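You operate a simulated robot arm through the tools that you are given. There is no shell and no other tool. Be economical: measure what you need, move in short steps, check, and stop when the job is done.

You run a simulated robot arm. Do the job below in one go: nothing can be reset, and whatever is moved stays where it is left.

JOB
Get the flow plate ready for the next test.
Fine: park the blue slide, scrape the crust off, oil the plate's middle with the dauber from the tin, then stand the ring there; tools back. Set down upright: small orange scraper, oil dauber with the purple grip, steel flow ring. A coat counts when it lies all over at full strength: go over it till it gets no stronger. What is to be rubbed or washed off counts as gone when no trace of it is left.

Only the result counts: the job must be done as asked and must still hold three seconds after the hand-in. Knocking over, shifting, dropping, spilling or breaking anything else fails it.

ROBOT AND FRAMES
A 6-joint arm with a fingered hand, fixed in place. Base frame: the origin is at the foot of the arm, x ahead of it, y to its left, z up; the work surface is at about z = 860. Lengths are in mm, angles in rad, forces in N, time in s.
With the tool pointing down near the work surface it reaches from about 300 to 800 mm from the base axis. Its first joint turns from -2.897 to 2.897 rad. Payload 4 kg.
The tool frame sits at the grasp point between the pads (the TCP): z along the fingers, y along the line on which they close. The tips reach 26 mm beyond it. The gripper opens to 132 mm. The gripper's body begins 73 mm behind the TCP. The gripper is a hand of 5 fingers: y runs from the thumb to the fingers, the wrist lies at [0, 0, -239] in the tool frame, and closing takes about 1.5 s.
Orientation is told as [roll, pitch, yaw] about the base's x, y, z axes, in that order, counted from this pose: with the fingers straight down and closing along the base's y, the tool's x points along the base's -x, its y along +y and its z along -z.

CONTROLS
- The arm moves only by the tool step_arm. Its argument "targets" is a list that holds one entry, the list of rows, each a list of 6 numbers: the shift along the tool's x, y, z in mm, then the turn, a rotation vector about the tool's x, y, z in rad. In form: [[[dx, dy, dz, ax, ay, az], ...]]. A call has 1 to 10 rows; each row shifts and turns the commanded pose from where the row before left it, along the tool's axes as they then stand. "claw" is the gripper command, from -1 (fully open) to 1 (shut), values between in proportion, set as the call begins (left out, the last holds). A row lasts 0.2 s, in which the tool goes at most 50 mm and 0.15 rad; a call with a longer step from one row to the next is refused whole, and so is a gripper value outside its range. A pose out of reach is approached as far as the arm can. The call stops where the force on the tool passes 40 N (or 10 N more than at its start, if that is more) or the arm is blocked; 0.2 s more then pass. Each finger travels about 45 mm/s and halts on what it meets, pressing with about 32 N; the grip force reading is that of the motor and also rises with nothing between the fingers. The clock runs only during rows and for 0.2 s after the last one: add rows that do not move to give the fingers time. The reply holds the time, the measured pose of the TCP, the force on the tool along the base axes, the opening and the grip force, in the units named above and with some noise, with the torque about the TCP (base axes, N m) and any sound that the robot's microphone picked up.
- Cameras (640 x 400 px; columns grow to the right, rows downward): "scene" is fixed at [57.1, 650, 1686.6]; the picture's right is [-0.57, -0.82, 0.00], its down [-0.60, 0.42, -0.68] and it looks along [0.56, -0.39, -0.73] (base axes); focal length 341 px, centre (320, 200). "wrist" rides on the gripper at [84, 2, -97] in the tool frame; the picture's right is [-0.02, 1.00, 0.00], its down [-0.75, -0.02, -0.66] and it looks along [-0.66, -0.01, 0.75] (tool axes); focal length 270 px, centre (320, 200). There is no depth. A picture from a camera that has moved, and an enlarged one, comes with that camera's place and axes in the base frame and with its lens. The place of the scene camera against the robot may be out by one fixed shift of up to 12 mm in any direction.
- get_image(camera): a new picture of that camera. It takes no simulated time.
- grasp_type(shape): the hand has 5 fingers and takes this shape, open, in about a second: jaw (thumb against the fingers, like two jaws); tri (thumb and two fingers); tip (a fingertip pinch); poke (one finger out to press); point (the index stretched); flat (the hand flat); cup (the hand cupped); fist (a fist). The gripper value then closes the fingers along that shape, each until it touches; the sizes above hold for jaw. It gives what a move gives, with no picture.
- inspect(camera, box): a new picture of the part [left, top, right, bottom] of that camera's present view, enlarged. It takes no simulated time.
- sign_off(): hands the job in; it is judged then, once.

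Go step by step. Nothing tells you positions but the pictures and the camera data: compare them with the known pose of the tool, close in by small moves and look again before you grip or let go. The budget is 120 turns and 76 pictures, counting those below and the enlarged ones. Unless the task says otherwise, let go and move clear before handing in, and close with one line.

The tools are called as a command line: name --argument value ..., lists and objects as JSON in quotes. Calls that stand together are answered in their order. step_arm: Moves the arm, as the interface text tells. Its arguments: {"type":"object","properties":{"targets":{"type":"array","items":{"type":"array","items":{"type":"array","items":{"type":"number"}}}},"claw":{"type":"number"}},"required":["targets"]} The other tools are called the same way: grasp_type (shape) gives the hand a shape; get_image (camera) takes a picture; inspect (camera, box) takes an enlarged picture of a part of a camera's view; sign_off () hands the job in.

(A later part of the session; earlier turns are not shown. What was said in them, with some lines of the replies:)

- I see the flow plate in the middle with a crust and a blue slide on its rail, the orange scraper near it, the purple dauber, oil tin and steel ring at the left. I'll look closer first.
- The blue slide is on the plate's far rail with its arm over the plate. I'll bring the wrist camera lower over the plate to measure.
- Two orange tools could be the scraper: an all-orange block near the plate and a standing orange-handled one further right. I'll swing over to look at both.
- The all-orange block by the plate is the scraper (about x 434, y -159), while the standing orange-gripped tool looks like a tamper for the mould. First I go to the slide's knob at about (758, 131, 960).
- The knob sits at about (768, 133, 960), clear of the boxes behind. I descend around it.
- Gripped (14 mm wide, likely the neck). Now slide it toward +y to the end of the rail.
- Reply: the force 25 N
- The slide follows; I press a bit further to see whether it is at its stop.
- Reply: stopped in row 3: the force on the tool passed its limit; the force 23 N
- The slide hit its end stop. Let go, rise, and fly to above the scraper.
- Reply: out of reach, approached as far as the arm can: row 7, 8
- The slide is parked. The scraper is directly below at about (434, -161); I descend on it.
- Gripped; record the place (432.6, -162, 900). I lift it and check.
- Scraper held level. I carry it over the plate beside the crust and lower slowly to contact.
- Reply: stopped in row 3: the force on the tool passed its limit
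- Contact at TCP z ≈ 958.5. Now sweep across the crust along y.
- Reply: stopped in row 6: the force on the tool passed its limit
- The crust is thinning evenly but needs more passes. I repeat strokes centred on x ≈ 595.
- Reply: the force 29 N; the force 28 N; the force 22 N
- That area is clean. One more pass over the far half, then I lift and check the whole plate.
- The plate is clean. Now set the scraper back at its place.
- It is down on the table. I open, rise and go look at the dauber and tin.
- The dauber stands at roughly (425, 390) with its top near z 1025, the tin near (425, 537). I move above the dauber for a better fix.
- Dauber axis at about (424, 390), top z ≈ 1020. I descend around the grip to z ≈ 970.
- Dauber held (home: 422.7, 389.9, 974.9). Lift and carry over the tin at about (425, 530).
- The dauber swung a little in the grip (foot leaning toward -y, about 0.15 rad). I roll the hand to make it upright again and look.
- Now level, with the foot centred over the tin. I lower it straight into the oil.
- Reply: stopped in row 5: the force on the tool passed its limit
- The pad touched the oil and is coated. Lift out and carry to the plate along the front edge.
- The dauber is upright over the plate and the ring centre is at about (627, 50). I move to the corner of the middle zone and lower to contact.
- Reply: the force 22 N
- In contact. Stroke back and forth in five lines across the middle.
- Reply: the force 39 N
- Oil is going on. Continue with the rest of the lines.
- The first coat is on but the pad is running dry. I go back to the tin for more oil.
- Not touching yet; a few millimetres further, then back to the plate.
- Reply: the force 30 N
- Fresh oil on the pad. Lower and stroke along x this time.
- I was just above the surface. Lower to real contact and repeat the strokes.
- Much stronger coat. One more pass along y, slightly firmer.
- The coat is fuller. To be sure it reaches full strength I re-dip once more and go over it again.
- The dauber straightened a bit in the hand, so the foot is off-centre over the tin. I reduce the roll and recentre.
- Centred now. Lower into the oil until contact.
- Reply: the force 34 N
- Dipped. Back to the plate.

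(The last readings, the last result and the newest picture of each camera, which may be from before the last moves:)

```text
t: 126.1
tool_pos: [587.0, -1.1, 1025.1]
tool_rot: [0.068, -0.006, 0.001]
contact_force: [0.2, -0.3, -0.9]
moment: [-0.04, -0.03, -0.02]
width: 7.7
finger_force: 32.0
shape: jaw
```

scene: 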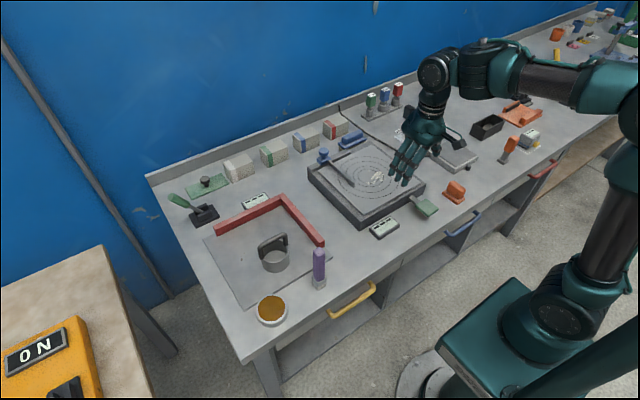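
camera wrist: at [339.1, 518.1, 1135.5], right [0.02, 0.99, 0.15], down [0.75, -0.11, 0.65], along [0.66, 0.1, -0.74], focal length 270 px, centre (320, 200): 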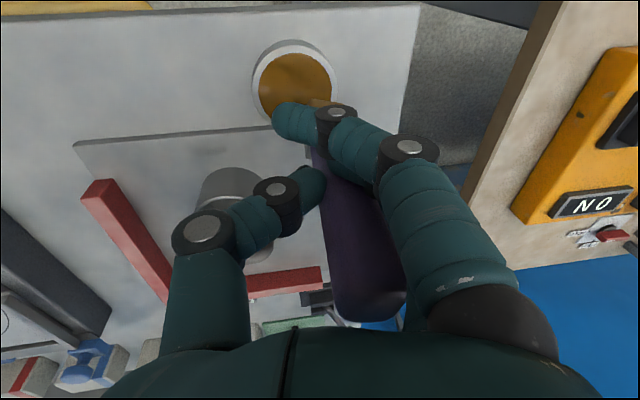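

step_arm --targets '[[[0, 7, 1.7, 0, 0, 0], [0, -0.1, 1.5, 0, 0, 0], [0, -0.1, 1.5, 0, 0, 0], [0, 0, 0, 0, 0, 0]]]'

inspect --camera "scene" --box '[300, 110, 440, 215]'

```text
t: 127.1
tool_pos: [587.3, 6.5, 1022.9]
tool_rot: [0.067, -0.011, 0.0]
contact_force: [-1.3, -5.6, 32.0]
moment: [0.31, 0.02, 0.02]
width: 8.4
finger_force: 32.0
shape: jaw
```

```text
3.81 times, centred on (370, 162) of scene
camera zoom: at [57.1, 650.0, 1686.6], right [-0.57, -0.82, 0.0], down [-0.6, 0.42, -0.68], along [0.56, -0.39, -0.73], focal length 1300 px, centre (130, 343)
```

zoom: 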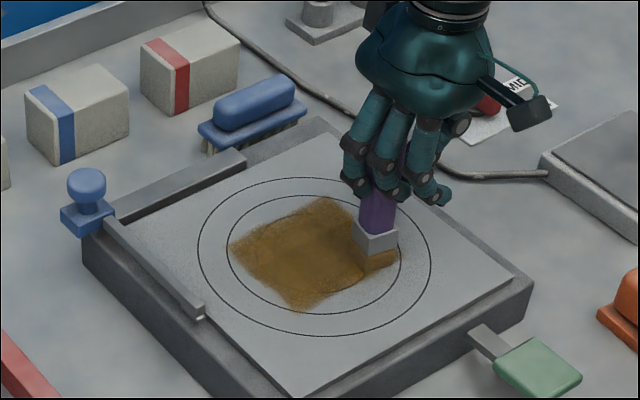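

Good contact. Another full pass along x.

step_arm --targets '[[[-12, 0, -0.7, 0, 0, 0], [-12, 0, 0, 0, 0, 0], [-12, 0, 0, 0, 0, 0], [-12, 0, 0, 0, 0, 0], [-12, 0, 0, 0, 0, 0], [-12, 0, 0, 0, 0, 0], [0, 8, 0.5, 0, 0, 0], [0, 8, 0.5, 0, 0, 0]]]'

step_arm --targets '[[[12, 0, 0, 0, 0, 0], [12, 0, 0, 0, 0, 0], [12, 0, 0, 0, 0, 0], [12, 0, 0, 0, 0, 0], [12, 0, 0, 0, 0, 0], [12, 0, 0, 0, 0, 0], [0, 8, 0.6, 0, 0, 0], [0, 8, 0.6, 0, 0, 0]]]'

step_arm --targets '[[[-12, 0, 0.3, 0, 0, 0], [-12, 0, 0, 0, 0, 0], [-12, 0, 0, 0, 0, 0], [-12, 0, 0, 0, 0, 0], [-12, 0, 0, 0, 0, 0], [-12, 0, 0, 0, 0, 0], [0, 8, 0.6, 0, 0, 0], [0, 8, 0.6, 0, 0, 0]]]'

step_arm --targets '[[[12, 0, 0.3, 0, 0, 0], [12, 0, 0, 0, 0, 0], [12, 0, 0, 0, 0, 0], [12, 0, 0, 0, 0, 0], [12, 0, 0, 0, 0, 0], [12, 0, 0, 0, 0, 0], [0, 8, 0.6, 0, 0, 0], [0, 8, 0.6, 0, 0, 0]]]'

step_arm --targets '[[[-12, 0, 0.2, 0, 0, 0], [-12, 0, 0, 0, 0, 0], [-12, 0, 0, 0, 0, 0], [-12, 0, 0, 0, 0, 0], [-12, 0, 0, 0, 0, 0], [-12, 0, 0, 0, 0, 0], [0, 6, 0.4, 0, 0, 0]]]'

step_arm --targets '[[[12, 0, 0.2, 0, 0, 0], [12, 0, 0, 0, 0, 0], [12, 0, 0, 0, 0, 0], [12, 0, 0, 0, 0, 0], [12, 0, 0, 0, 0, 0], [12, 0, 0, 0, 0, 0]]]'

inspect --camera "scene" --box '[300, 110, 440, 215]'

```text
t: 128.9
tool_pos: [658.8, 22.4, 1023.7]
tool_rot: [0.067, -0.008, 0.0]
contact_force: [0.6, -3.0, 12.0]
moment: [-0.04, -0.18, -0.08]
width: 8.8
finger_force: 32.0
shape: jaw
```

```text
t: 130.7
tool_pos: [585.7, 39.4, 1021.1]
tool_rot: [0.066, -0.007, 0.0]
contact_force: [0.5, -2.1, 12.3]
moment: [0.23, -0.05, -0.03]
width: 8.4
finger_force: 31.2
shape: jaw
```

```text
t: 132.5
tool_pos: [658.6, 54.8, 1022.4]
tool_rot: [0.066, -0.008, 0.001]
contact_force: [1.4, -2.9, 8.9]
moment: [-0.03, -0.16, -0.05]
width: 8.2
finger_force: 31.4
shape: jaw
```

```text
t: 134.3
tool_pos: [585.6, 70.7, 1020.6]
tool_rot: [0.065, -0.007, 0.002]
contact_force: [1.2, -6.7, 24.1]
moment: [0.03, -0.13, -0.04]
width: 9.1
finger_force: 32.2
shape: jaw
```

```text
t: 135.9
tool_pos: [659.5, 75.7, 1021.1]
tool_rot: [0.067, -0.01, 0.0]
contact_force: [0.1, -5.2, 15.0]
moment: [-0.05, 0.0, 0.01]
width: 8.4
finger_force: 32.4
shape: jaw
```

```text
t: 137.3
tool_pos: [586.9, 75.5, 1020.1]
tool_rot: [0.066, -0.009, -0.001]
contact_force: [6.8, -0.7, 22.8]
moment: [0.14, -0.62, -0.03]
width: 8.3
finger_force: 32.1
shape: jaw
```

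```text
3.81 times, centred on (370, 162) of scene
camera zoom: at [57.1, 650.0, 1686.6], right [-0.57, -0.82, 0.0], down [-0.6, 0.42, -0.68], along [0.56, -0.39, -0.73], focal length 1300 px, centre (130, 343)
```

zoom: 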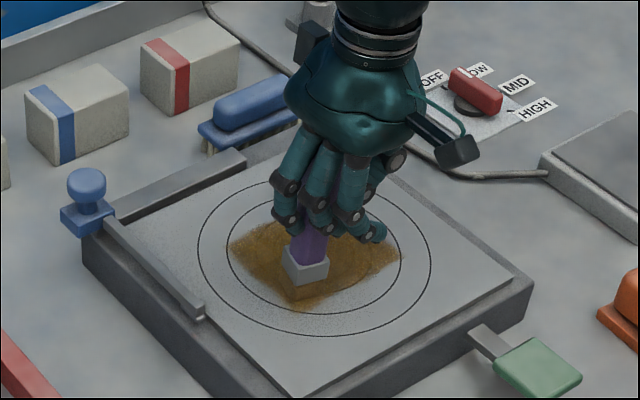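

Nearly uniform and dark. One finishing pass along y with the still-wet pad, then look with the hand lifted away.

step_arm --targets '[[[0, -12, -0.8, 0, 0, 0], [0, -12, -0.8, 0, 0, 0], [0, -12, -0.8, 0, 0, 0], [0, -12, -0.8, 0, 0, 0], [0, -12, -0.8, 0, 0, 0], [0, -9, -0.6, 0, 0, 0], [-9, 0, 0, 0, 0, 0], [-8, 0, 0, 0, 0, 0]]]'

step_arm --targets '[[[0, 12, 0.9, 0, 0, 0], [0, 12, 0.9, 0, 0, 0], [0, 12, 0.9, 0, 0, 0], [0, 12, 0.8, 0, 0, 0], [0, 12, 0.8, 0, 0, 0], [0, 9, 0.6, 0, 0, 0], [-9, 0, 0, 0, 0, 0], [-9, 0, 0, 0, 0, 0]]]'

step_arm --targets '[[[0, -12, -0.7, 0, 0, 0], [0, -12, -0.7, 0, 0, 0], [0, -12, -0.7, 0, 0, 0], [0, -12, -0.7, 0, 0, 0], [0, -12, -0.7, 0, 0, 0], [0, -9, -0.6, 0, 0, 0], [-9, 0, 0, 0, 0, 0], [-9, 0, 0, 0, 0, 0]]]'

step_arm --targets '[[[0, 12, 0.9, 0, 0, 0], [0, 12, 0.9, 0, 0, 0], [0, 12, 0.9, 0, 0, 0], [0, 12, 0.9, 0, 0, 0], [0, 12, 0.9, 0, 0, 0], [0, 9, 0.7, 0, 0, 0], [-9, 0, 0.3, 0, 0, 0], [-9, 0, 0, 0, 0, 0]]]'

step_arm --targets '[[[0, -12, -0.7, 0, 0, 0], [0, -12, -0.7, 0, 0, 0], [0, -12, -0.7, 0, 0, 0], [0, -12, -0.7, 0, 0, 0], [0, -12, -0.7, 0, 0, 0], [0, -9, -0.6, 0, 0, 0]]]'

step_arm --targets '[[[0, 1.3, -20, 0, 0, 0], [0, 2, -30, 0, 0, 0], [38, 25, 1.7, 0, 0, 0], [38, 25, 1.7, 0, 0, 0], [38, 35, 2.3, 0, 0, 0], [38, 35, 2.3, 0, 0, 0], [38, 35, 2.3, 0, 0, 0], [36, 35, 2.3, 0, 0, 0], [14, 48, 3.2, 0, 0, 0], [0, 48, 3.2, 0, 0, 0]]]'

```text
t: 139.1
tool_pos: [603.5, 6.6, 1020.7]
tool_rot: [0.066, -0.008, 0.0]
contact_force: [0.5, 0.2, -1.1]
moment: [-0.01, 0.01, 0.01]
width: 7.3
finger_force: 31.8
shape: jaw
```

```text
t: 140.9
tool_pos: [621.0, 76.7, 1019.8]
tool_rot: [0.066, -0.006, -0.001]
contact_force: [-0.4, 0.1, 1.4]
moment: [-0.02, 0.09, 0.02]
width: 7.4
finger_force: 31.8
shape: jaw
```

```text
t: 142.7
tool_pos: [640.2, 7.6, 1020.0]
tool_rot: [0.067, -0.007, 0.0]
contact_force: [-1.3, -0.7, 3.5]
moment: [-0.08, 0.09, 0.02]
width: 7.4
finger_force: 31.5
shape: jaw
```

```text
t: 144.5
tool_pos: [657.8, 76.4, 1019.8]
tool_rot: [0.066, -0.008, 0.003]
contact_force: [-2.2, -0.4, 5.1]
moment: [0.01, 0.12, 0.02]
width: 7.2
finger_force: 31.6
shape: jaw
```

```text
t: 145.9
tool_pos: [657.7, 8.6, 1019.3]
tool_rot: [0.066, -0.012, 0.002]
contact_force: [0.0, 4.3, 15.2]
moment: [0.57, -0.13, 0.03]
width: 7.4
finger_force: 32.0
shape: jaw
```

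```text
refused: row 5 steps farther than a row can; nothing moved
```

step_arm --targets '[[[0, 1.3, -20, 0, 0, 0], [0, 2, -30, 0, 0, 0], [38, 25, 1.7, 0, 0, 0], [38, 30, 2, 0, 0, 0], [38, 30, 2, 0, 0, 0], [38, 30, 2, 0, 0, 0], [38, 30, 2, 0, 0, 0], [38, 30, 2, 0, 0, 0], [5, 48, 3.2, 0, 0, 0], [0, 48, 3.2, 0, 0, 0]]]'

step_arm --targets '[[[0, 48, 3.2, 0, 0, 0], [0, 48, 3.2, 0, 0, 0], [0, 16, 1, 0, 0, 0], [0, -2, 30, 0, 0, 0], [0, 0, 0, 0, 0, 0]]]'

get_image --camera "wrist"

get_image --camera "scene"

```text
t: 148.1
tool_pos: [423.2, 278.7, 1066.6]
tool_rot: [0.067, -0.01, 0.0]
contact_force: [-0.3, 0.4, -1.0]
moment: [-0.03, -0.01, 0.02]
width: 6.8
finger_force: 32.1
shape: jaw
```

```text
t: 149.3
tool_pos: [423.9, 389.6, 1036.6]
tool_rot: [0.066, -0.007, 0.001]
contact_force: [0.3, -0.8, -0.2]
moment: [0.01, 0.0, 0.04]
width: 6.6
finger_force: 32.3
shape: jaw
```

```text
9 pictures are left
camera wrist: at [339.0, 384.9, 1132.5], right [0.02, 1.0, 0.07], down [0.75, -0.06, 0.66], along [0.66, 0.04, -0.75], focal length 270 px, centre (320, 200)
```

wrist: 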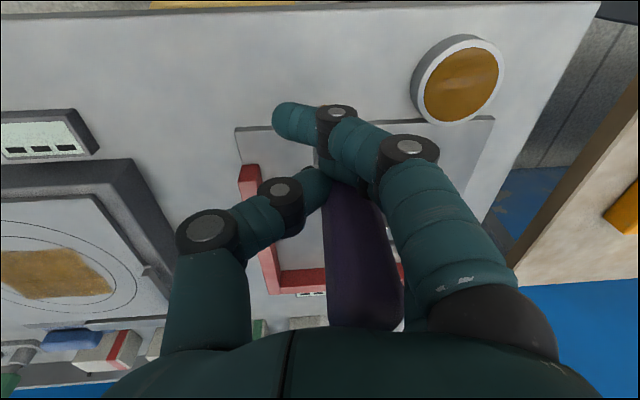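

```text
8 pictures are left
```

scene: 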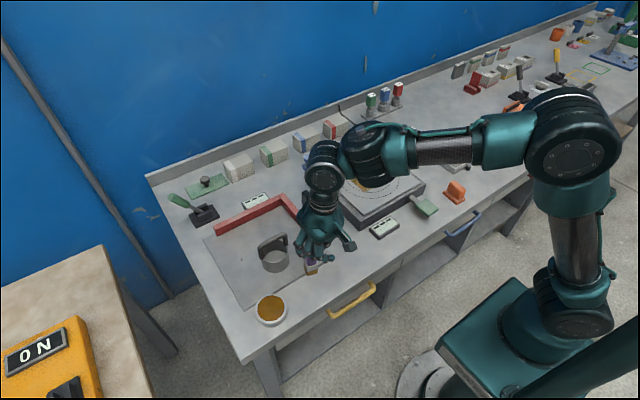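

inspect --camera "scene" --box '[280, 225, 360, 290]'

```text
6.15 times, centred on (320, 258) of scene
camera zoom: at [57.1, 650.0, 1686.6], right [-0.57, -0.82, 0.0], down [-0.6, 0.42, -0.68], along [0.56, -0.39, -0.73], focal length 2100 px, centre (320, -154)
```

zoom: 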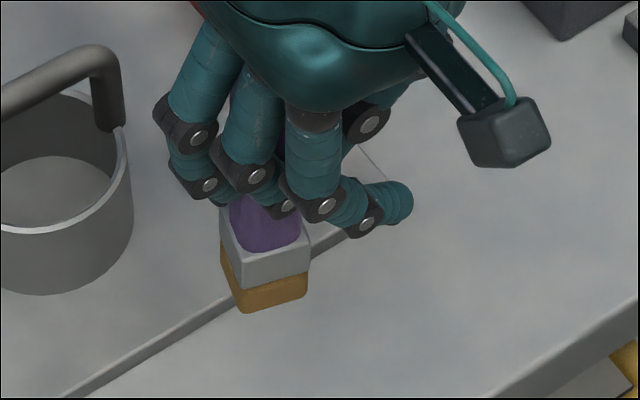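

The dauber hangs a bit offset in the hand. I shift so its foot lands at its home spot, and lower gently to table contact.

step_arm --targets '[[[13, -17, -1.1, 0, 0, 0], [0, -2, 30, 0, 0, 0], [0, -2, 30, 0, 0, 0], [0, -0.3, 4.5, 0, 0, 0], [0, -0.1, 1.5, 0, 0, 0], [0, -0.1, 1.5, 0, 0, 0], [0, -0.1, 1.5, 0, 0, 0], [0, 0, 0, 0, 0, 0]]]'

```text
t: 151.1
tool_pos: [412.3, 373.8, 967.6]
tool_rot: [0.066, -0.007, 0.0]
contact_force: [0.2, 0.3, -1.6]
moment: [-0.03, 0.04, 0.05]
width: 6.8
finger_force: 32.0
shape: jaw
```

step_arm --targets '[[[0, -0.1, 1.5, 0, 0, 0], [0, -0.1, 1.5, 0, 0, 0], [0, -0.1, 1.5, 0, 0, 0], [0, -0.1, 1, 0, 0, 0], [0, 0, 0, 0, 0, 0]]]'

```text
t: 152.3
tool_pos: [411.4, 373.6, 962.3]
tool_rot: [0.066, -0.007, 0.0]
contact_force: [0.2, 1.1, 4.6]
moment: [0.02, 0.01, -0.02]
width: 6.4
finger_force: 31.9
shape: jaw
```

Touching now; press a little to seat the foot flat, then check.

step_arm --targets '[[[0, -0.1, 1.2, 0, 0, 0], [0, -0.1, 1.2, 0, 0, 0], [0, 0, 1, 0, 0, 0], [0, 0, 0, 0, 0, 0]]]'

inspect --camera "scene" --box '[295, 255, 345, 295]'

```text
t: 153.3
tool_pos: [411.6, 375.2, 959.6]
tool_rot: [0.068, -0.011, 0.001]
contact_force: [0.4, 2.1, 34.3]
moment: [0.28, 0.01, 0.03]
width: 8.0
finger_force: 31.8
shape: jaw
```

```text
10.00 times, centred on (320, 275) of scene
camera zoom: at [57.1, 650.0, 1686.6], right [-0.57, -0.82, 0.0], down [-0.6, 0.42, -0.68], along [0.56, -0.39, -0.73], focal length 3413 px, centre (320, -550)
```

zoom: 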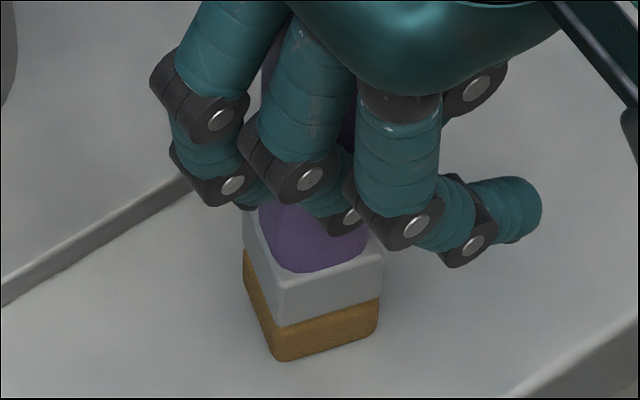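

The dauber stands flat, at its home place. Release and rise straight up.

step_arm --targets '[[[0, 0, -0.5, 0, 0, 0], [0, 0, 0, 0, 0, 0], [0, 0, 0, 0, 0, 0], [0, 0, 0, 0, 0, 0], [0, 0, 0, 0, 0, 0], [0, 0, 0, 0, 0, 0], [0, 0, 0, 0, 0, 0], [0, 0, 0, 0, 0, 0]]]' --claw -0.3

step_arm --targets '[[[0, 1.3, -20, 0, 0, 0], [0, 2.7, -40, 0, 0, 0], [0, 2.7, -40, 0, 0, 0], [0, 2.7, -40, 0, 0, 0], [0, 0, 0, 0.067, 0, 0], [0, 40, 0, 0, 0, 0], [0, 10, 0, 0, 0, 0], [0, 0, 0, 0, 0, 0]]]'

get_image --camera "wrist"

```text
t: 155.1
tool_pos: [412.3, 374.8, 958.9]
tool_rot: [0.068, -0.005, 0.001]
contact_force: [-0.3, 0.4, -0.8]
moment: [-0.01, 0.02, 0.0]
width: 85.4
finger_force: 0.1
shape: jaw
```

```text
t: 156.9
tool_pos: [411.0, 425.5, 1099.3]
tool_rot: [-0.001, -0.008, 0.0]
contact_force: [0.0, 0.2, 1.0]
moment: [0.0, 0.01, -0.01]
width: 85.7
finger_force: 0.1
shape: jaw
```

```text
5 pictures are left
camera wrist: at [324.5, 426.4, 1195.5], right [0.02, 1.0, 0.0], down [0.75, -0.01, 0.66], along [0.66, -0.01, -0.75], focal length 270 px, centre (320, 200)
```

wrist: 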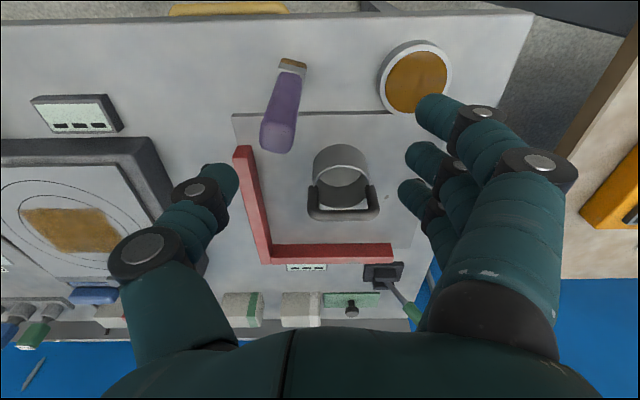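

The dauber stands upright at home and the coat looks even. The ring is at about (550, 452), its handle bar along y at z ≈ 963; I move above it and turn the hand 90° to grip the bar.

step_arm --targets '[[[-46, 9, 0, 0, 0, 0], [-46, 9, 0, 0, 0, 0], [-47, 9, 0, 0, 0, 0], [0, 0, 0, 0, 0, -0.1428], [0, 0, 0, 0, 0, -0.1428], [0, 0, 0, 0, 0, -0.1428], [0, 0, 0, 0, 0, -0.1428], [0, 0, 0, 0, 0, -0.1428], [0, 0, 0, 0, 0, -0.1428], [0, 0, 0, 0, 0, -0.1428]]]' --claw -0.3

step_arm --targets '[[[0, 0, 0, 0, 0, -0.1428], [0, 0, 0, 0, 0, -0.1428], [0, 0, 0, 0, 0, -0.1428], [0, 0, 0, 0, 0, -0.1428], [0, 0, 0, 0, 0, 0], [0, 0, 0, 0, 0, 0]]]'

get_image --camera "wrist"

```text
t: 159.1
tool_pos: [544.4, 452.2, 1099.5]
tool_rot: [-0.007, -0.002, 1.002]
contact_force: [-1.0, 0.0, -0.3]
moment: [0.0, 0.01, -0.03]
width: 85.7
finger_force: 0.1
shape: jaw
out of reach, approached as far as the arm can: row 3
```

```text
t: 160.5
tool_pos: [544.0, 452.0, 1101.8]
tool_rot: [-0.009, 0.001, 1.572]
contact_force: [0.3, 0.3, 0.1]
moment: [-0.02, 0.0, -0.03]
width: 85.8
finger_force: 0.1
shape: jaw
```

```text
4 pictures are left
camera wrist: at [542.0, 367.7, 1197.6], right [-1.0, 0.02, -0.01], down [0.01, 0.75, 0.66], along [0.02, 0.66, -0.75], focal length 270 px, centre (320, 200)
```

wrist: 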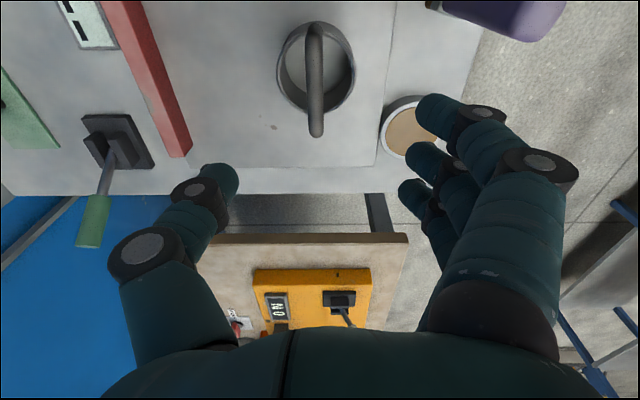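

The bar runs along y from 404 to 489 at x ≈ 549. Descend centred on it and grip.

step_arm --targets '[[[5, -5, 30, 0, 0, 0], [0, 0, 40, 0, 0, 0], [0, 0, 40, 0, 0, 0], [0, 0, 20, 0, 0, 0], [0, 0, 10, 0, 0, 0], [0, 0, 0, 0, 0, 0]]]'

inspect --camera "wrist" --box '[120, 0, 520, 250]'

```text
t: 161.9
tool_pos: [560.9, 457.3, 966.2]
tool_rot: [-0.005, 0.004, 1.571]
contact_force: [-0.3, -0.1, 0.2]
moment: [0.02, -0.01, -0.01]
width: 85.6
finger_force: 0.1
shape: jaw
out of reach, approached as far as the arm can: row 4, 5
```

```text
1.60 times, centred on (320, 125) of wrist
camera zoom: at [558.7, 372.2, 1062.9], right [-1.0, 0.02, 0.0], down [0.01, 0.76, 0.66], along [0.02, 0.66, -0.76], focal length 432 px, centre (320, 320)
```

zoom: 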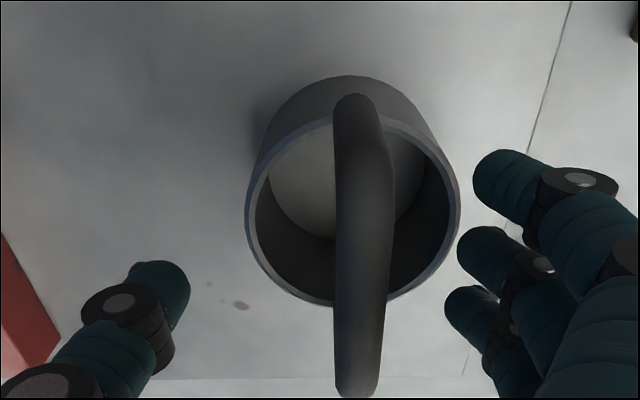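

I'm 11 mm off in x and 10 mm in y; correct, lower a little and close.

step_arm --targets '[[[10, 11, 0, 0, 0, 0], [0, 0, 7, 0, 0, 0], [0, 0, 0, 0, 0, 0]]]'

step_arm --targets '[[[0, 0, 0, 0, 0, 0], [0, 0, 0, 0, 0, 0], [0, 0, 0, 0, 0, 0], [0, 0, 0, 0, 0, 0], [0, 0, 0, 0, 0, 0], [0, 0, 0, 0, 0, 0], [0, 0, 0, 0, 0, 0], [0, 0, 0, 0, 0, 0], [0, 0, 0, 0, 0, 0]]]' --claw 0.8

```text
t: 162.7
tool_pos: [561.4, 455.6, 966.3]
tool_rot: [-0.005, 0.003, 1.57]
contact_force: [-0.8, -0.5, -0.3]
moment: [0.0, 0.02, 0.03]
width: 85.5
finger_force: 0.0
shape: jaw
out of reach, approached as far as the arm can: row 1
```

```text
t: 164.7
tool_pos: [562.7, 456.3, 965.1]
tool_rot: [-0.005, 0.003, 1.572]
contact_force: [-1.1, -0.2, 0.0]
moment: [0.05, 0.03, 0.03]
width: 13.9
finger_force: 0.1
shape: jaw
```

The arm cannot reach the correct spot in this hand orientation, and the fingers closed without force. I open, rise, turn back to yaw 0 and will instead clasp the handle's two uprights along y.

step_arm --targets '[[[0, 0, 0, 0, 0, 0], [0, 0, 0, 0, 0, 0], [0, 0, 0, 0, 0, 0], [0, 0, 0, 0, 0, 0], [0, 0, 0, 0, 0, 0], [0, 0, 0, 0, 0, 0], [0, 0, 0, 0, 0, 0], [0, 0, -30, 0, 0, 0], [0, 0, -40, 0, 0, 0], [0, 0, -35, 0, 0, 0]]]' --claw -0.3

step_arm --targets '[[[0, 0, 0, 0, 0, 0.1428], [0, 0, 0, 0, 0, 0.1428], [0, 0, 0, 0, 0, 0.1428], [0, 0, 0, 0, 0, 0.1428], [0, 0, 0, 0, 0, 0.1428], [0, 0, 0, 0, 0, 0.1428], [0, 0, 0, 0, 0, 0.1428], [0, 0, 0, 0, 0, 0.1428], [0, 0, 0, 0, 0, 0.1428], [0, 0, 0, 0, 0, 0.1428]]]' --claw -0.95

step_arm --targets '[[[0, 0, 0, 0, 0, 0.1428], [0, 0, 0, 0, 0, 0], [0, 0, 0, 0, 0, 0]]]'

```text
t: 166.9
tool_pos: [560.6, 454.2, 1070.8]
tool_rot: [-0.008, 0.002, 1.57]
contact_force: [0.3, 0.4, -0.7]
moment: [-0.02, 0.04, 0.0]
width: 85.2
finger_force: 0.0
shape: jaw
```

```text
t: 169.1
tool_pos: [558.9, 455.0, 1070.4]
tool_rot: [-0.002, -0.007, 0.142]
contact_force: [0.7, -0.3, -0.4]
moment: [-0.01, 0.0, -0.03]
width: 128.4
finger_force: 0.1
shape: jaw
```

```text
t: 169.9
tool_pos: [558.4, 455.9, 1068.6]
tool_rot: [0.0, -0.008, -0.001]
contact_force: [-0.8, -0.8, -0.5]
moment: [-0.02, -0.01, 0.0]
width: 128.8
finger_force: 0.1
shape: jaw
```

step_arm --targets '[[[9, -9, 0, 0, 0, 0], [0, 0, 30, 0, 0, 0], [0, 0, 35, 0, 0, 0], [0, 0, 0, 0, 0, 0]]]'

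get_image --camera "wrist"

```text
t: 170.9
tool_pos: [549.9, 447.0, 1002.5]
tool_rot: [-0.001, -0.009, 0.001]
contact_force: [-0.4, -0.4, -0.2]
moment: [-0.01, -0.01, 0.02]
width: 128.4
finger_force: 0.0
shape: jaw
```

```text
2 pictures are left
camera wrist: at [464.5, 448.0, 1099.6], right [0.02, 1.0, 0.0], down [0.75, -0.01, 0.66], along [0.66, -0.01, -0.75], focal length 270 px, centre (320, 200)
```

wrist: 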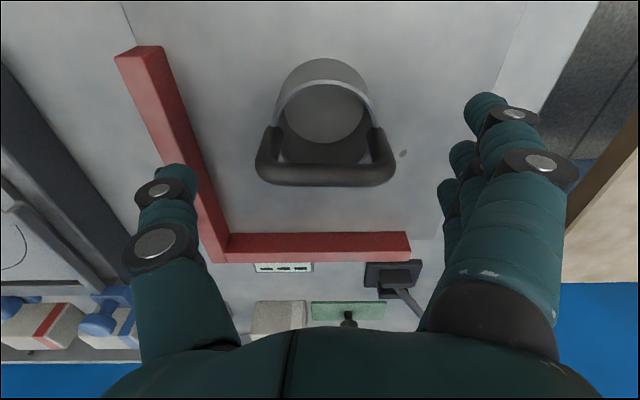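

The handle is centred at about (553, 450). I lower so the thumb and fingers flank its uprights, then close.

step_arm --targets '[[[-3, 3, 20, 0, 0, 0], [0, 0, 20, 0, 0, 0], [0, 0, 15, 0, 0, 0], [0, 0, 0, 0, 0, 0]]]'

step_arm --targets '[[[0, 0, 0, 0, 0, 0], [0, 0, 0, 0, 0, 0], [0, 0, 0, 0, 0, 0], [0, 0, 0, 0, 0, 0], [0, 0, 0, 0, 0, 0], [0, 0, 0, 0, 0, 0], [0, 0, 0, 0, 0, 0]]]' --claw 0.3

```text
t: 171.9
tool_pos: [567.5, 457.7, 955.1]
tool_rot: [-0.001, -0.004, 0.0]
contact_force: [-0.4, -0.2, -0.3]
moment: [0.0, -0.01, -0.03]
width: 128.3
finger_force: 0.1
shape: jaw
out of reach, approached as far as the arm can: row 2, 3
```

```text
t: 173.5
tool_pos: [566.7, 458.7, 954.1]
tool_rot: [-0.003, -0.005, 0.0]
contact_force: [0.8, -0.6, 0.0]
moment: [0.02, -0.01, 0.01]
width: 46.3
finger_force: 0.0
shape: jaw
```

The arm was pushed off to x ≈ 567 again and the fingers met nothing. I need one look before proceeding.

get_image --camera "wrist"

```text
1 pictures are left
camera wrist: at [480.6, 460.1, 1051.4], right [0.02, 1.0, 0.0], down [0.75, -0.01, 0.66], along [0.66, -0.02, -0.75], focal length 270 px, centre (320, 200)
```

wrist: 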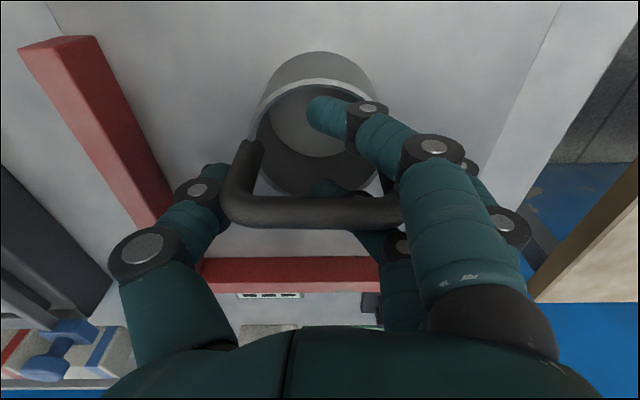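

The handle is actually at about (558, 455). I suspect the elbow went over-straight; I open, rise, and test whether the arm can come inward normally.

step_arm --targets '[[[0, 0, 0, 0, 0, 0], [0, 0, 0, 0, 0, 0], [0, 0, 0, 0, 0, 0], [0, 0, 0, 0, 0, 0], [0, 0, 0, 0, 0, 0], [0, 0, 0, 0, 0, 0], [0, 0, 0, 0, 0, 0], [0, 0, 0, 0, 0, 0], [0, 0, -20, 0, 0, 0]]]' --claw -0.95

step_arm --targets '[[[0, 0, -40, 0, 0, 0], [0, 0, -40, 0, 0, 0], [0, 0, -20, 0, 0, 0], [0, 0, 0, 0, 0, 0]]]'

step_arm --targets '[[[30, -25, 0, 0, 0, 0], [30, -25, 0, 0, 0, 0], [30, -25, 0, 0, 0, 0], [0, 0, 0, 0, 0, 0], [0, 0, 0, 0, 0, 0]]]'

```text
t: 175.5
tool_pos: [565.8, 456.8, 975.8]
tool_rot: [-0.002, -0.007, 0.002]
contact_force: [-0.6, -0.5, -1.5]
moment: [-0.03, 0.0, -0.01]
width: 128.5
finger_force: 0.0
shape: jaw
```

```text
t: 176.5
tool_pos: [563.5, 456.9, 1077.1]
tool_rot: [-0.002, -0.008, 0.001]
contact_force: [-0.6, 0.4, 0.2]
moment: [0.01, 0.01, 0.01]
width: 128.5
finger_force: 0.1
shape: jaw
```

```text
t: 177.7
tool_pos: [495.5, 401.9, 1097.9]
tool_rot: [-0.004, -0.005, 0.001]
contact_force: [0.4, -0.3, 0.7]
moment: [0.02, 0.01, 0.04]
width: 128.5
finger_force: 0.0
shape: jaw
out of reach, approached as far as the arm can: row 2, 3
```

Confirmed: the elbow is in a flipped branch. I stretch outward past full reach and come back in to flip it back.

step_arm --targets '[[[-35, 28, -10, 0, 0, 0], [-35, 28, -10, 0, 0, 0], [-35, 28, -10, 0, 0, 0], [0, 0, 0, 0, 0, 0]]]'

step_arm --targets '[[[35, -28, 0, 0, 0, 0], [35, -28, 0, 0, 0, 0], [35, -28, 0, 0, 0, 0], [35, -28, 0, 0, 0, 0], [0, 0, 0, 0, 0, 0], [0, 0, 0, 0, 0, 0]]]'

```text
t: 178.7
tool_pos: [574.2, 471.7, 1120.0]
tool_rot: [-0.001, -0.006, 0.001]
contact_force: [0.8, 0.4, -0.4]
moment: [0.02, 0.02, 0.01]
width: 128.7
finger_force: 0.1
shape: jaw
out of reach, approached as far as the arm can: row 3
```

```text
t: 180.1
tool_pos: [452.6, 373.5, 1146.6]
tool_rot: [-0.006, -0.005, 0.001]
contact_force: [0.4, -1.4, -0.2]
moment: [0.03, 0.02, -0.01]
width: 128.8
finger_force: 0.0
shape: jaw
out of reach, approached as far as the arm can: row 3, 4
```

step_arm --targets '[[[-38, 30, 0, 0, 0, 0], [-38, 30, 0, 0, 0, 0], [-38, 30, 0, 0, 0, 0], [-38, 30, 0, 0, 0, 0], [-38, 30, 0, 0, 0, 0], [-38, 30, 0, 0, 0, 0], [-38, 30, 0, 0, 0, 0], [0, 0, 0, 0, 0, 0], [0, 0, 0, 0, 0, 0]]]'

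step_arm --targets '[[[38, -30, 0, 0, 0, 0], [38, -30, 0, 0, 0, 0], [38, -30, 0, 0, 0, 0], [38, -30, 0, 0, 0, 0], [38, -30, 0, 0, 0, 0], [38, -30, 0, 0, 0, 0], [38, -30, 0, 0, 0, 0], [38, -30, 0, 0, 0, 0], [0, 0, 0, 0, 0, 0]]]'

```text
t: 182.1
tool_pos: [579.6, 480.6, 1098.1]
tool_rot: [-0.002, -0.006, 0.001]
contact_force: [0.1, 0.0, 0.4]
moment: [0.0, -0.03, 0.0]
width: 128.5
finger_force: 0.1
shape: jaw
out of reach, approached as far as the arm can: row 3, 4, 5, 6, 7
```

```text
t: 184.1
tool_pos: [338.6, 292.8, 1220.8]
tool_rot: [-0.004, -0.004, -0.001]
contact_force: [-0.1, -0.8, -0.3]
moment: [0.01, 0.0, -0.02]
width: 128.7
finger_force: 0.1
shape: jaw
out of reach, approached as far as the arm can: row 3, 4, 5, 6, 7, 8
```

Still constrained when coming inward. I try going high toward the original start pose, which may let the arm change back.

step_arm --targets '[[[0, -20, -45, 0, 0, 0], [0, -20, -45, 0, 0, 0], [0, -20, -45, 0, 0, 0], [0, -30, -40, 0, 0, 0], [0, -30, -40, 0, 0, 0], [0, -30, -30, 0, 0, 0], [0, -20, 0, 0, 0, 0], [0, 0, 0, 0, 0, 0]]]'

step_arm --targets '[[[-10, 0, 45, 0, 0, 0], [-10, 0, 45, 0, 0, 0], [-10, 0, 45, 0, 0, 0], [-10, 0, 45, 0, 0, 0], [-10, 0, 45, 0, 0, 0], [0, 0, 0, 0, 0, 0]]]'

```text
t: 185.9
tool_pos: [333.5, 130.1, 1392.9]
tool_rot: [-0.002, -0.008, 0.003]
contact_force: [0.9, -0.2, -0.2]
moment: [0.02, 0.01, -0.05]
width: 128.6
finger_force: 0.0
shape: jaw
out of reach, approached as far as the arm can: row 1, 5, 6
```

```text
t: 187.3
tool_pos: [387.9, 126.9, 1165.7]
tool_rot: [-0.001, -0.009, 0.002]
contact_force: [-0.1, 0.2, 0.3]
moment: [-0.01, 0.04, 0.01]
width: 128.5
finger_force: 0.1
shape: jaw
```

The arm is back in its normal branch. Now approach the ring from inside at a lower height.

step_arm --targets '[[[-30, 25, 23, 0, 0, 0], [-30, 25, 23, 0, 0, 0], [-30, 25, 23, 0, 0, 0], [-31, 24, 23, 0, 0, 0], [-31, 24, 24, 0, 0, 0], [-3, 40, 7, 0, 0, 0], [-3, 41, 7, 0, 0, 0], [-3, 41, 7, 0, 0, 0], [-3, 41, 7, 0, 0, 0], [-3, 41, 7, 0, 0, 0]]]'

step_arm --targets '[[[0, 0, 0, 0, 0, 0], [0, 0, 10, 0, 0, 0], [0, 0, 0, 0, 0, 0]]]'

```text
t: 189.5
tool_pos: [555.5, 458.6, 1021.0]
tool_rot: [0.0, -0.008, -0.001]
contact_force: [0.1, 0.9, 0.1]
moment: [0.0, 0.0, 0.02]
width: 128.7
finger_force: 0.1
shape: jaw
```

```text
t: 190.3
tool_pos: [554.0, 458.7, 1010.5]
tool_rot: [-0.002, -0.009, 0.0]
contact_force: [0.0, 0.6, 0.4]
moment: [0.0, 0.01, 0.05]
width: 128.6
finger_force: 0.2
shape: jaw
```

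Now centre on (558, 456) and lower around the handle's uprights.

step_arm --targets '[[[-4, -2.7, 20, 0, 0, 0], [0, 0, 20, 0, 0, 0], [0, 0, 20, 0, 0, 0], [0, 0, 3, 0, 0, 0], [0, 0, 0, 0, 0, 0]]]'

```text
t: 191.5
tool_pos: [559.4, 453.0, 945.6]
tool_rot: [-0.003, -0.007, 0.0]
contact_force: [-0.9, 1.3, 0.3]
moment: [0.01, 0.0, -0.02]
width: 128.6
finger_force: 0.0
shape: jaw
```

step_arm --targets '[[[0, 1, 0, 0, 0, 0], [0, 0, 0, 0, 0, 0], [0, 0, 0, 0, 0, 0], [0, 0, 0, 0, 0, 0], [0, 0, 0, 0, 0, 0], [0, 0, 0, 0, 0, 0], [0, 0, 0, 0, 0, 0], [0, 0, 0, 0, 0, 0], [0, 0, 0, 0, 0, 0], [0, 0, 0, 0, 0, 0]]]' --claw 0.6

```text
t: 193.7
tool_pos: [558.7, 454.2, 946.0]
tool_rot: [0.002, -0.009, 0.0]
contact_force: [-1.0, 0.3, 3.9]
moment: [0.23, 0.06, 0.04]
width: 65.2
finger_force: 32.0
shape: jaw
```

Firm contact (32 N at the uprights). Lift a little and test.

step_arm --targets '[[[0, 0, -5, 0, 0, 0], [0, 0, -10, 0, 0, 0], [0, 0, -15, 0, 0, 0], [0, 0, 0, 0, 0, 0]]]'

```text
t: 194.7
tool_pos: [558.4, 454.0, 975.6]
tool_rot: [-0.001, -0.007, -0.001]
contact_force: [-0.5, -0.6, -2.1]
moment: [-0.03, -0.01, 0.0]
width: 65.5
finger_force: 31.9
shape: jaw
```

The ring seems to hang in the grip. Raise, carry along x ≈ 558 past the parked slide, then over the plate's centre.

step_arm --targets '[[[0, 0, -22, 0, 0, 0], [0, 0, -22, 0, 0, 0], [0, 0, -22, 0, 0, 0], [0, -30, 0, 0, 0, 0], [0, -40, 0, 0, 0, 0], [0, -40, 0, 0, 0, 0], [0, -40, 0, 0, 0, 0], [0, -40, 0, 0, 0, 0], [0, -40, 0, 0, 0, 0], [0, 0, 0, 0, 0, 0]]]'

step_arm --targets '[[[0, -40, 0, 0, 0, 0], [0, -40, 0, 0, 0, 0], [0, -40, 0, 0, 0, 0], [-30, -30, 0, 0, 0, 0], [-30, -21, 0, 0, 0, 0], [-9, 0, 0, 0, 0, 0], [0, 0, 20, 0, 0, 0], [0, 0, 0, 0, 0, 0], [0, 0, 0, 0, 0, 0]]]'

```text
t: 196.9
tool_pos: [559.0, 222.6, 1042.0]
tool_rot: [-0.002, -0.009, 0.001]
contact_force: [0.4, 0.1, -1.7]
moment: [0.01, -0.01, -0.01]
width: 65.4
finger_force: 31.7
shape: jaw
```

```text
t: 198.9
tool_pos: [627.2, 55.3, 1023.1]
tool_rot: [-0.003, -0.007, 0.0]
contact_force: [0.3, 0.3, -2.5]
moment: [-0.04, 0.0, 0.0]
width: 65.3
finger_force: 31.9
shape: jaw
```

Over the plate centre, about 20 mm above. I use the last picture to check the ring against the circles.

get_image --camera "wrist"

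```text
0 pictures are left
camera wrist: at [541.2, 56.0, 1119.1], right [0.02, 1.0, 0.0], down [0.75, -0.01, 0.66], along [0.66, -0.01, -0.75], focal length 270 px, centre (320, 200)
```

wrist: 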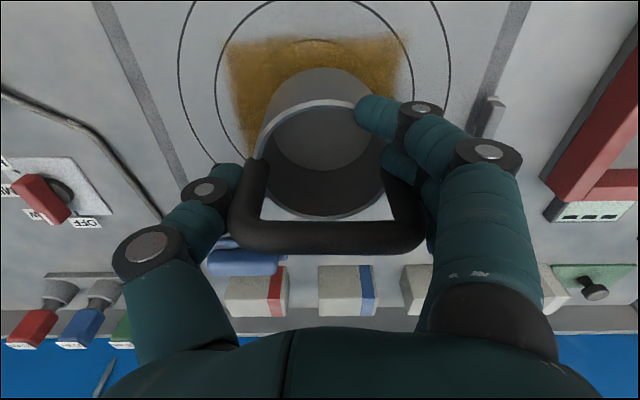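

The ring hangs upright at about (625, 57), centre target (627, 51). Shift and lower gently until it touches.

step_arm --targets '[[[-2, -6.5, 0, 0, 0, 0], [0, 0, 10, 0, 0, 0], [0, 0, 7, 0, 0, 0], [0, 0, 1.5, 0, 0, 0], [0, 0, 1.5, 0, 0, 0], [0, 0, 0, 0, 0, 0]]]'

```text
t: 200.3
tool_pos: [629.9, 46.9, 1003.3]
tool_rot: [-0.001, -0.006, 0.0]
contact_force: [0.7, -0.3, -3.1]
moment: [-0.03, -0.01, 0.01]
width: 65.5
finger_force: 32.0
shape: jaw
```

step_arm --targets '[[[0, 1, 1, 0, 0, 0], [0, 0, 1, 0, 0, 0], [0, 0, 1, 0, 0, 0], [0, 0, 0, 0, 0, 0]]]'

```text
t: 201.3
tool_pos: [630.5, 47.4, 1000.3]
tool_rot: [-0.001, -0.008, -0.001]
contact_force: [-0.5, -0.3, -2.6]
moment: [-0.01, 0.02, -0.02]
width: 65.2
finger_force: 32.0
shape: jaw
```

step_arm --targets '[[[1, 0, 1, 0, 0, 0], [0, 0, 1, 0, 0, 0], [0, 0, 1, 0, 0, 0], [0, 0, 0, 0, 0, 0]]]'

```text
t: 202.3
tool_pos: [630.1, 47.1, 997.7]
tool_rot: [-0.002, -0.006, 0.0]
contact_force: [-0.3, 0.3, -2.8]
moment: [0.0, -0.01, 0.02]
width: 65.7
finger_force: 32.1
shape: jaw
```

step_arm --targets '[[[0, 0, 1, 0, 0, 0], [0, 0, 1, 0, 0, 0], [0, 0, 1, 0, 0, 0], [0, 0, 0, 0, 0, 0]]]'

```text
t: 203.3
tool_pos: [629.5, 48.1, 995.3]
tool_rot: [-0.002, -0.007, 0.001]
contact_force: [-0.5, -0.2, -1.9]
moment: [0.0, 0.02, -0.01]
width: 65.1
finger_force: 31.4
shape: jaw
```

step_arm --targets '[[[0, 0, 1, 0, 0, 0], [0, 0, 1, 0, 0, 0], [0, 0, 1, 0, 0, 0], [0, 0, 0, 0, 0, 0]]]'

```text
t: 204.3
tool_pos: [628.8, 47.7, 993.4]
tool_rot: [0.0, -0.01, 0.001]
contact_force: [0.8, 1.8, 13.9]
moment: [0.7, 0.19, -0.07]
width: 65.3
finger_force: 32.0
shape: jaw
```

Contact made (14 N). Release fully, wait, then rise straight up.

step_arm --targets '[[[0, 0, -0.5, 0, 0, 0], [0, 0, 0, 0, 0, 0], [0, 0, 0, 0, 0, 0], [0, 0, 0, 0, 0, 0], [0, 0, 0, 0, 0, 0], [0, 0, 0, 0, 0, 0], [0, 0, 0, 0, 0, 0], [0, 0, 0, 0, 0, 0], [0, 0, 0, 0, 0, 0]]]' --claw -0.95

```text
t: 206.3
tool_pos: [630.3, 48.0, 991.4]
tool_rot: [-0.002, -0.009, 0.0]
contact_force: [-0.4, -0.6, 1.1]
moment: [-0.01, 0.02, -0.01]
width: 128.4
finger_force: 0.1
shape: jaw
```

step_arm --targets '[[[0, 0, -15, 0, 0, 0], [0, 0, -25, 0, 0, 0], [0, 0, -35, 0, 0, 0], [0, 0, -35, 0, 0, 0], [30, 0, -20, 0, 0, 0], [30, 0, -20, 0, 0, 0], [30, 0, 0, 0, 0, 0], [30, 0, 0, 0, 0, 0], [0, 0, 0, 0, 0, 0]]]'

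```text
t: 208.3
tool_pos: [507.7, 47.3, 1140.6]
tool_rot: [-0.002, -0.008, 0.0]
contact_force: [-1.2, 0.1, 0.2]
moment: [0.02, -0.01, 0.02]
width: 128.6
finger_force: 0.1
shape: jaw
```

The ring was released without resistance and the hand is clear. The slide is parked, the plate scraped and oiled, and the tools are back, so I hand in.

sign_off

```text
The job is handed in.
```

I've handed the job in: slide parked at its end stop, crust scraped off, middle oiled over several passes, ring stood at the plate's centre, scraper and dauber set back upright. I had no pictures left after letting go of the ring, so its final stand is judged from the contact force and a clean release, not seen.
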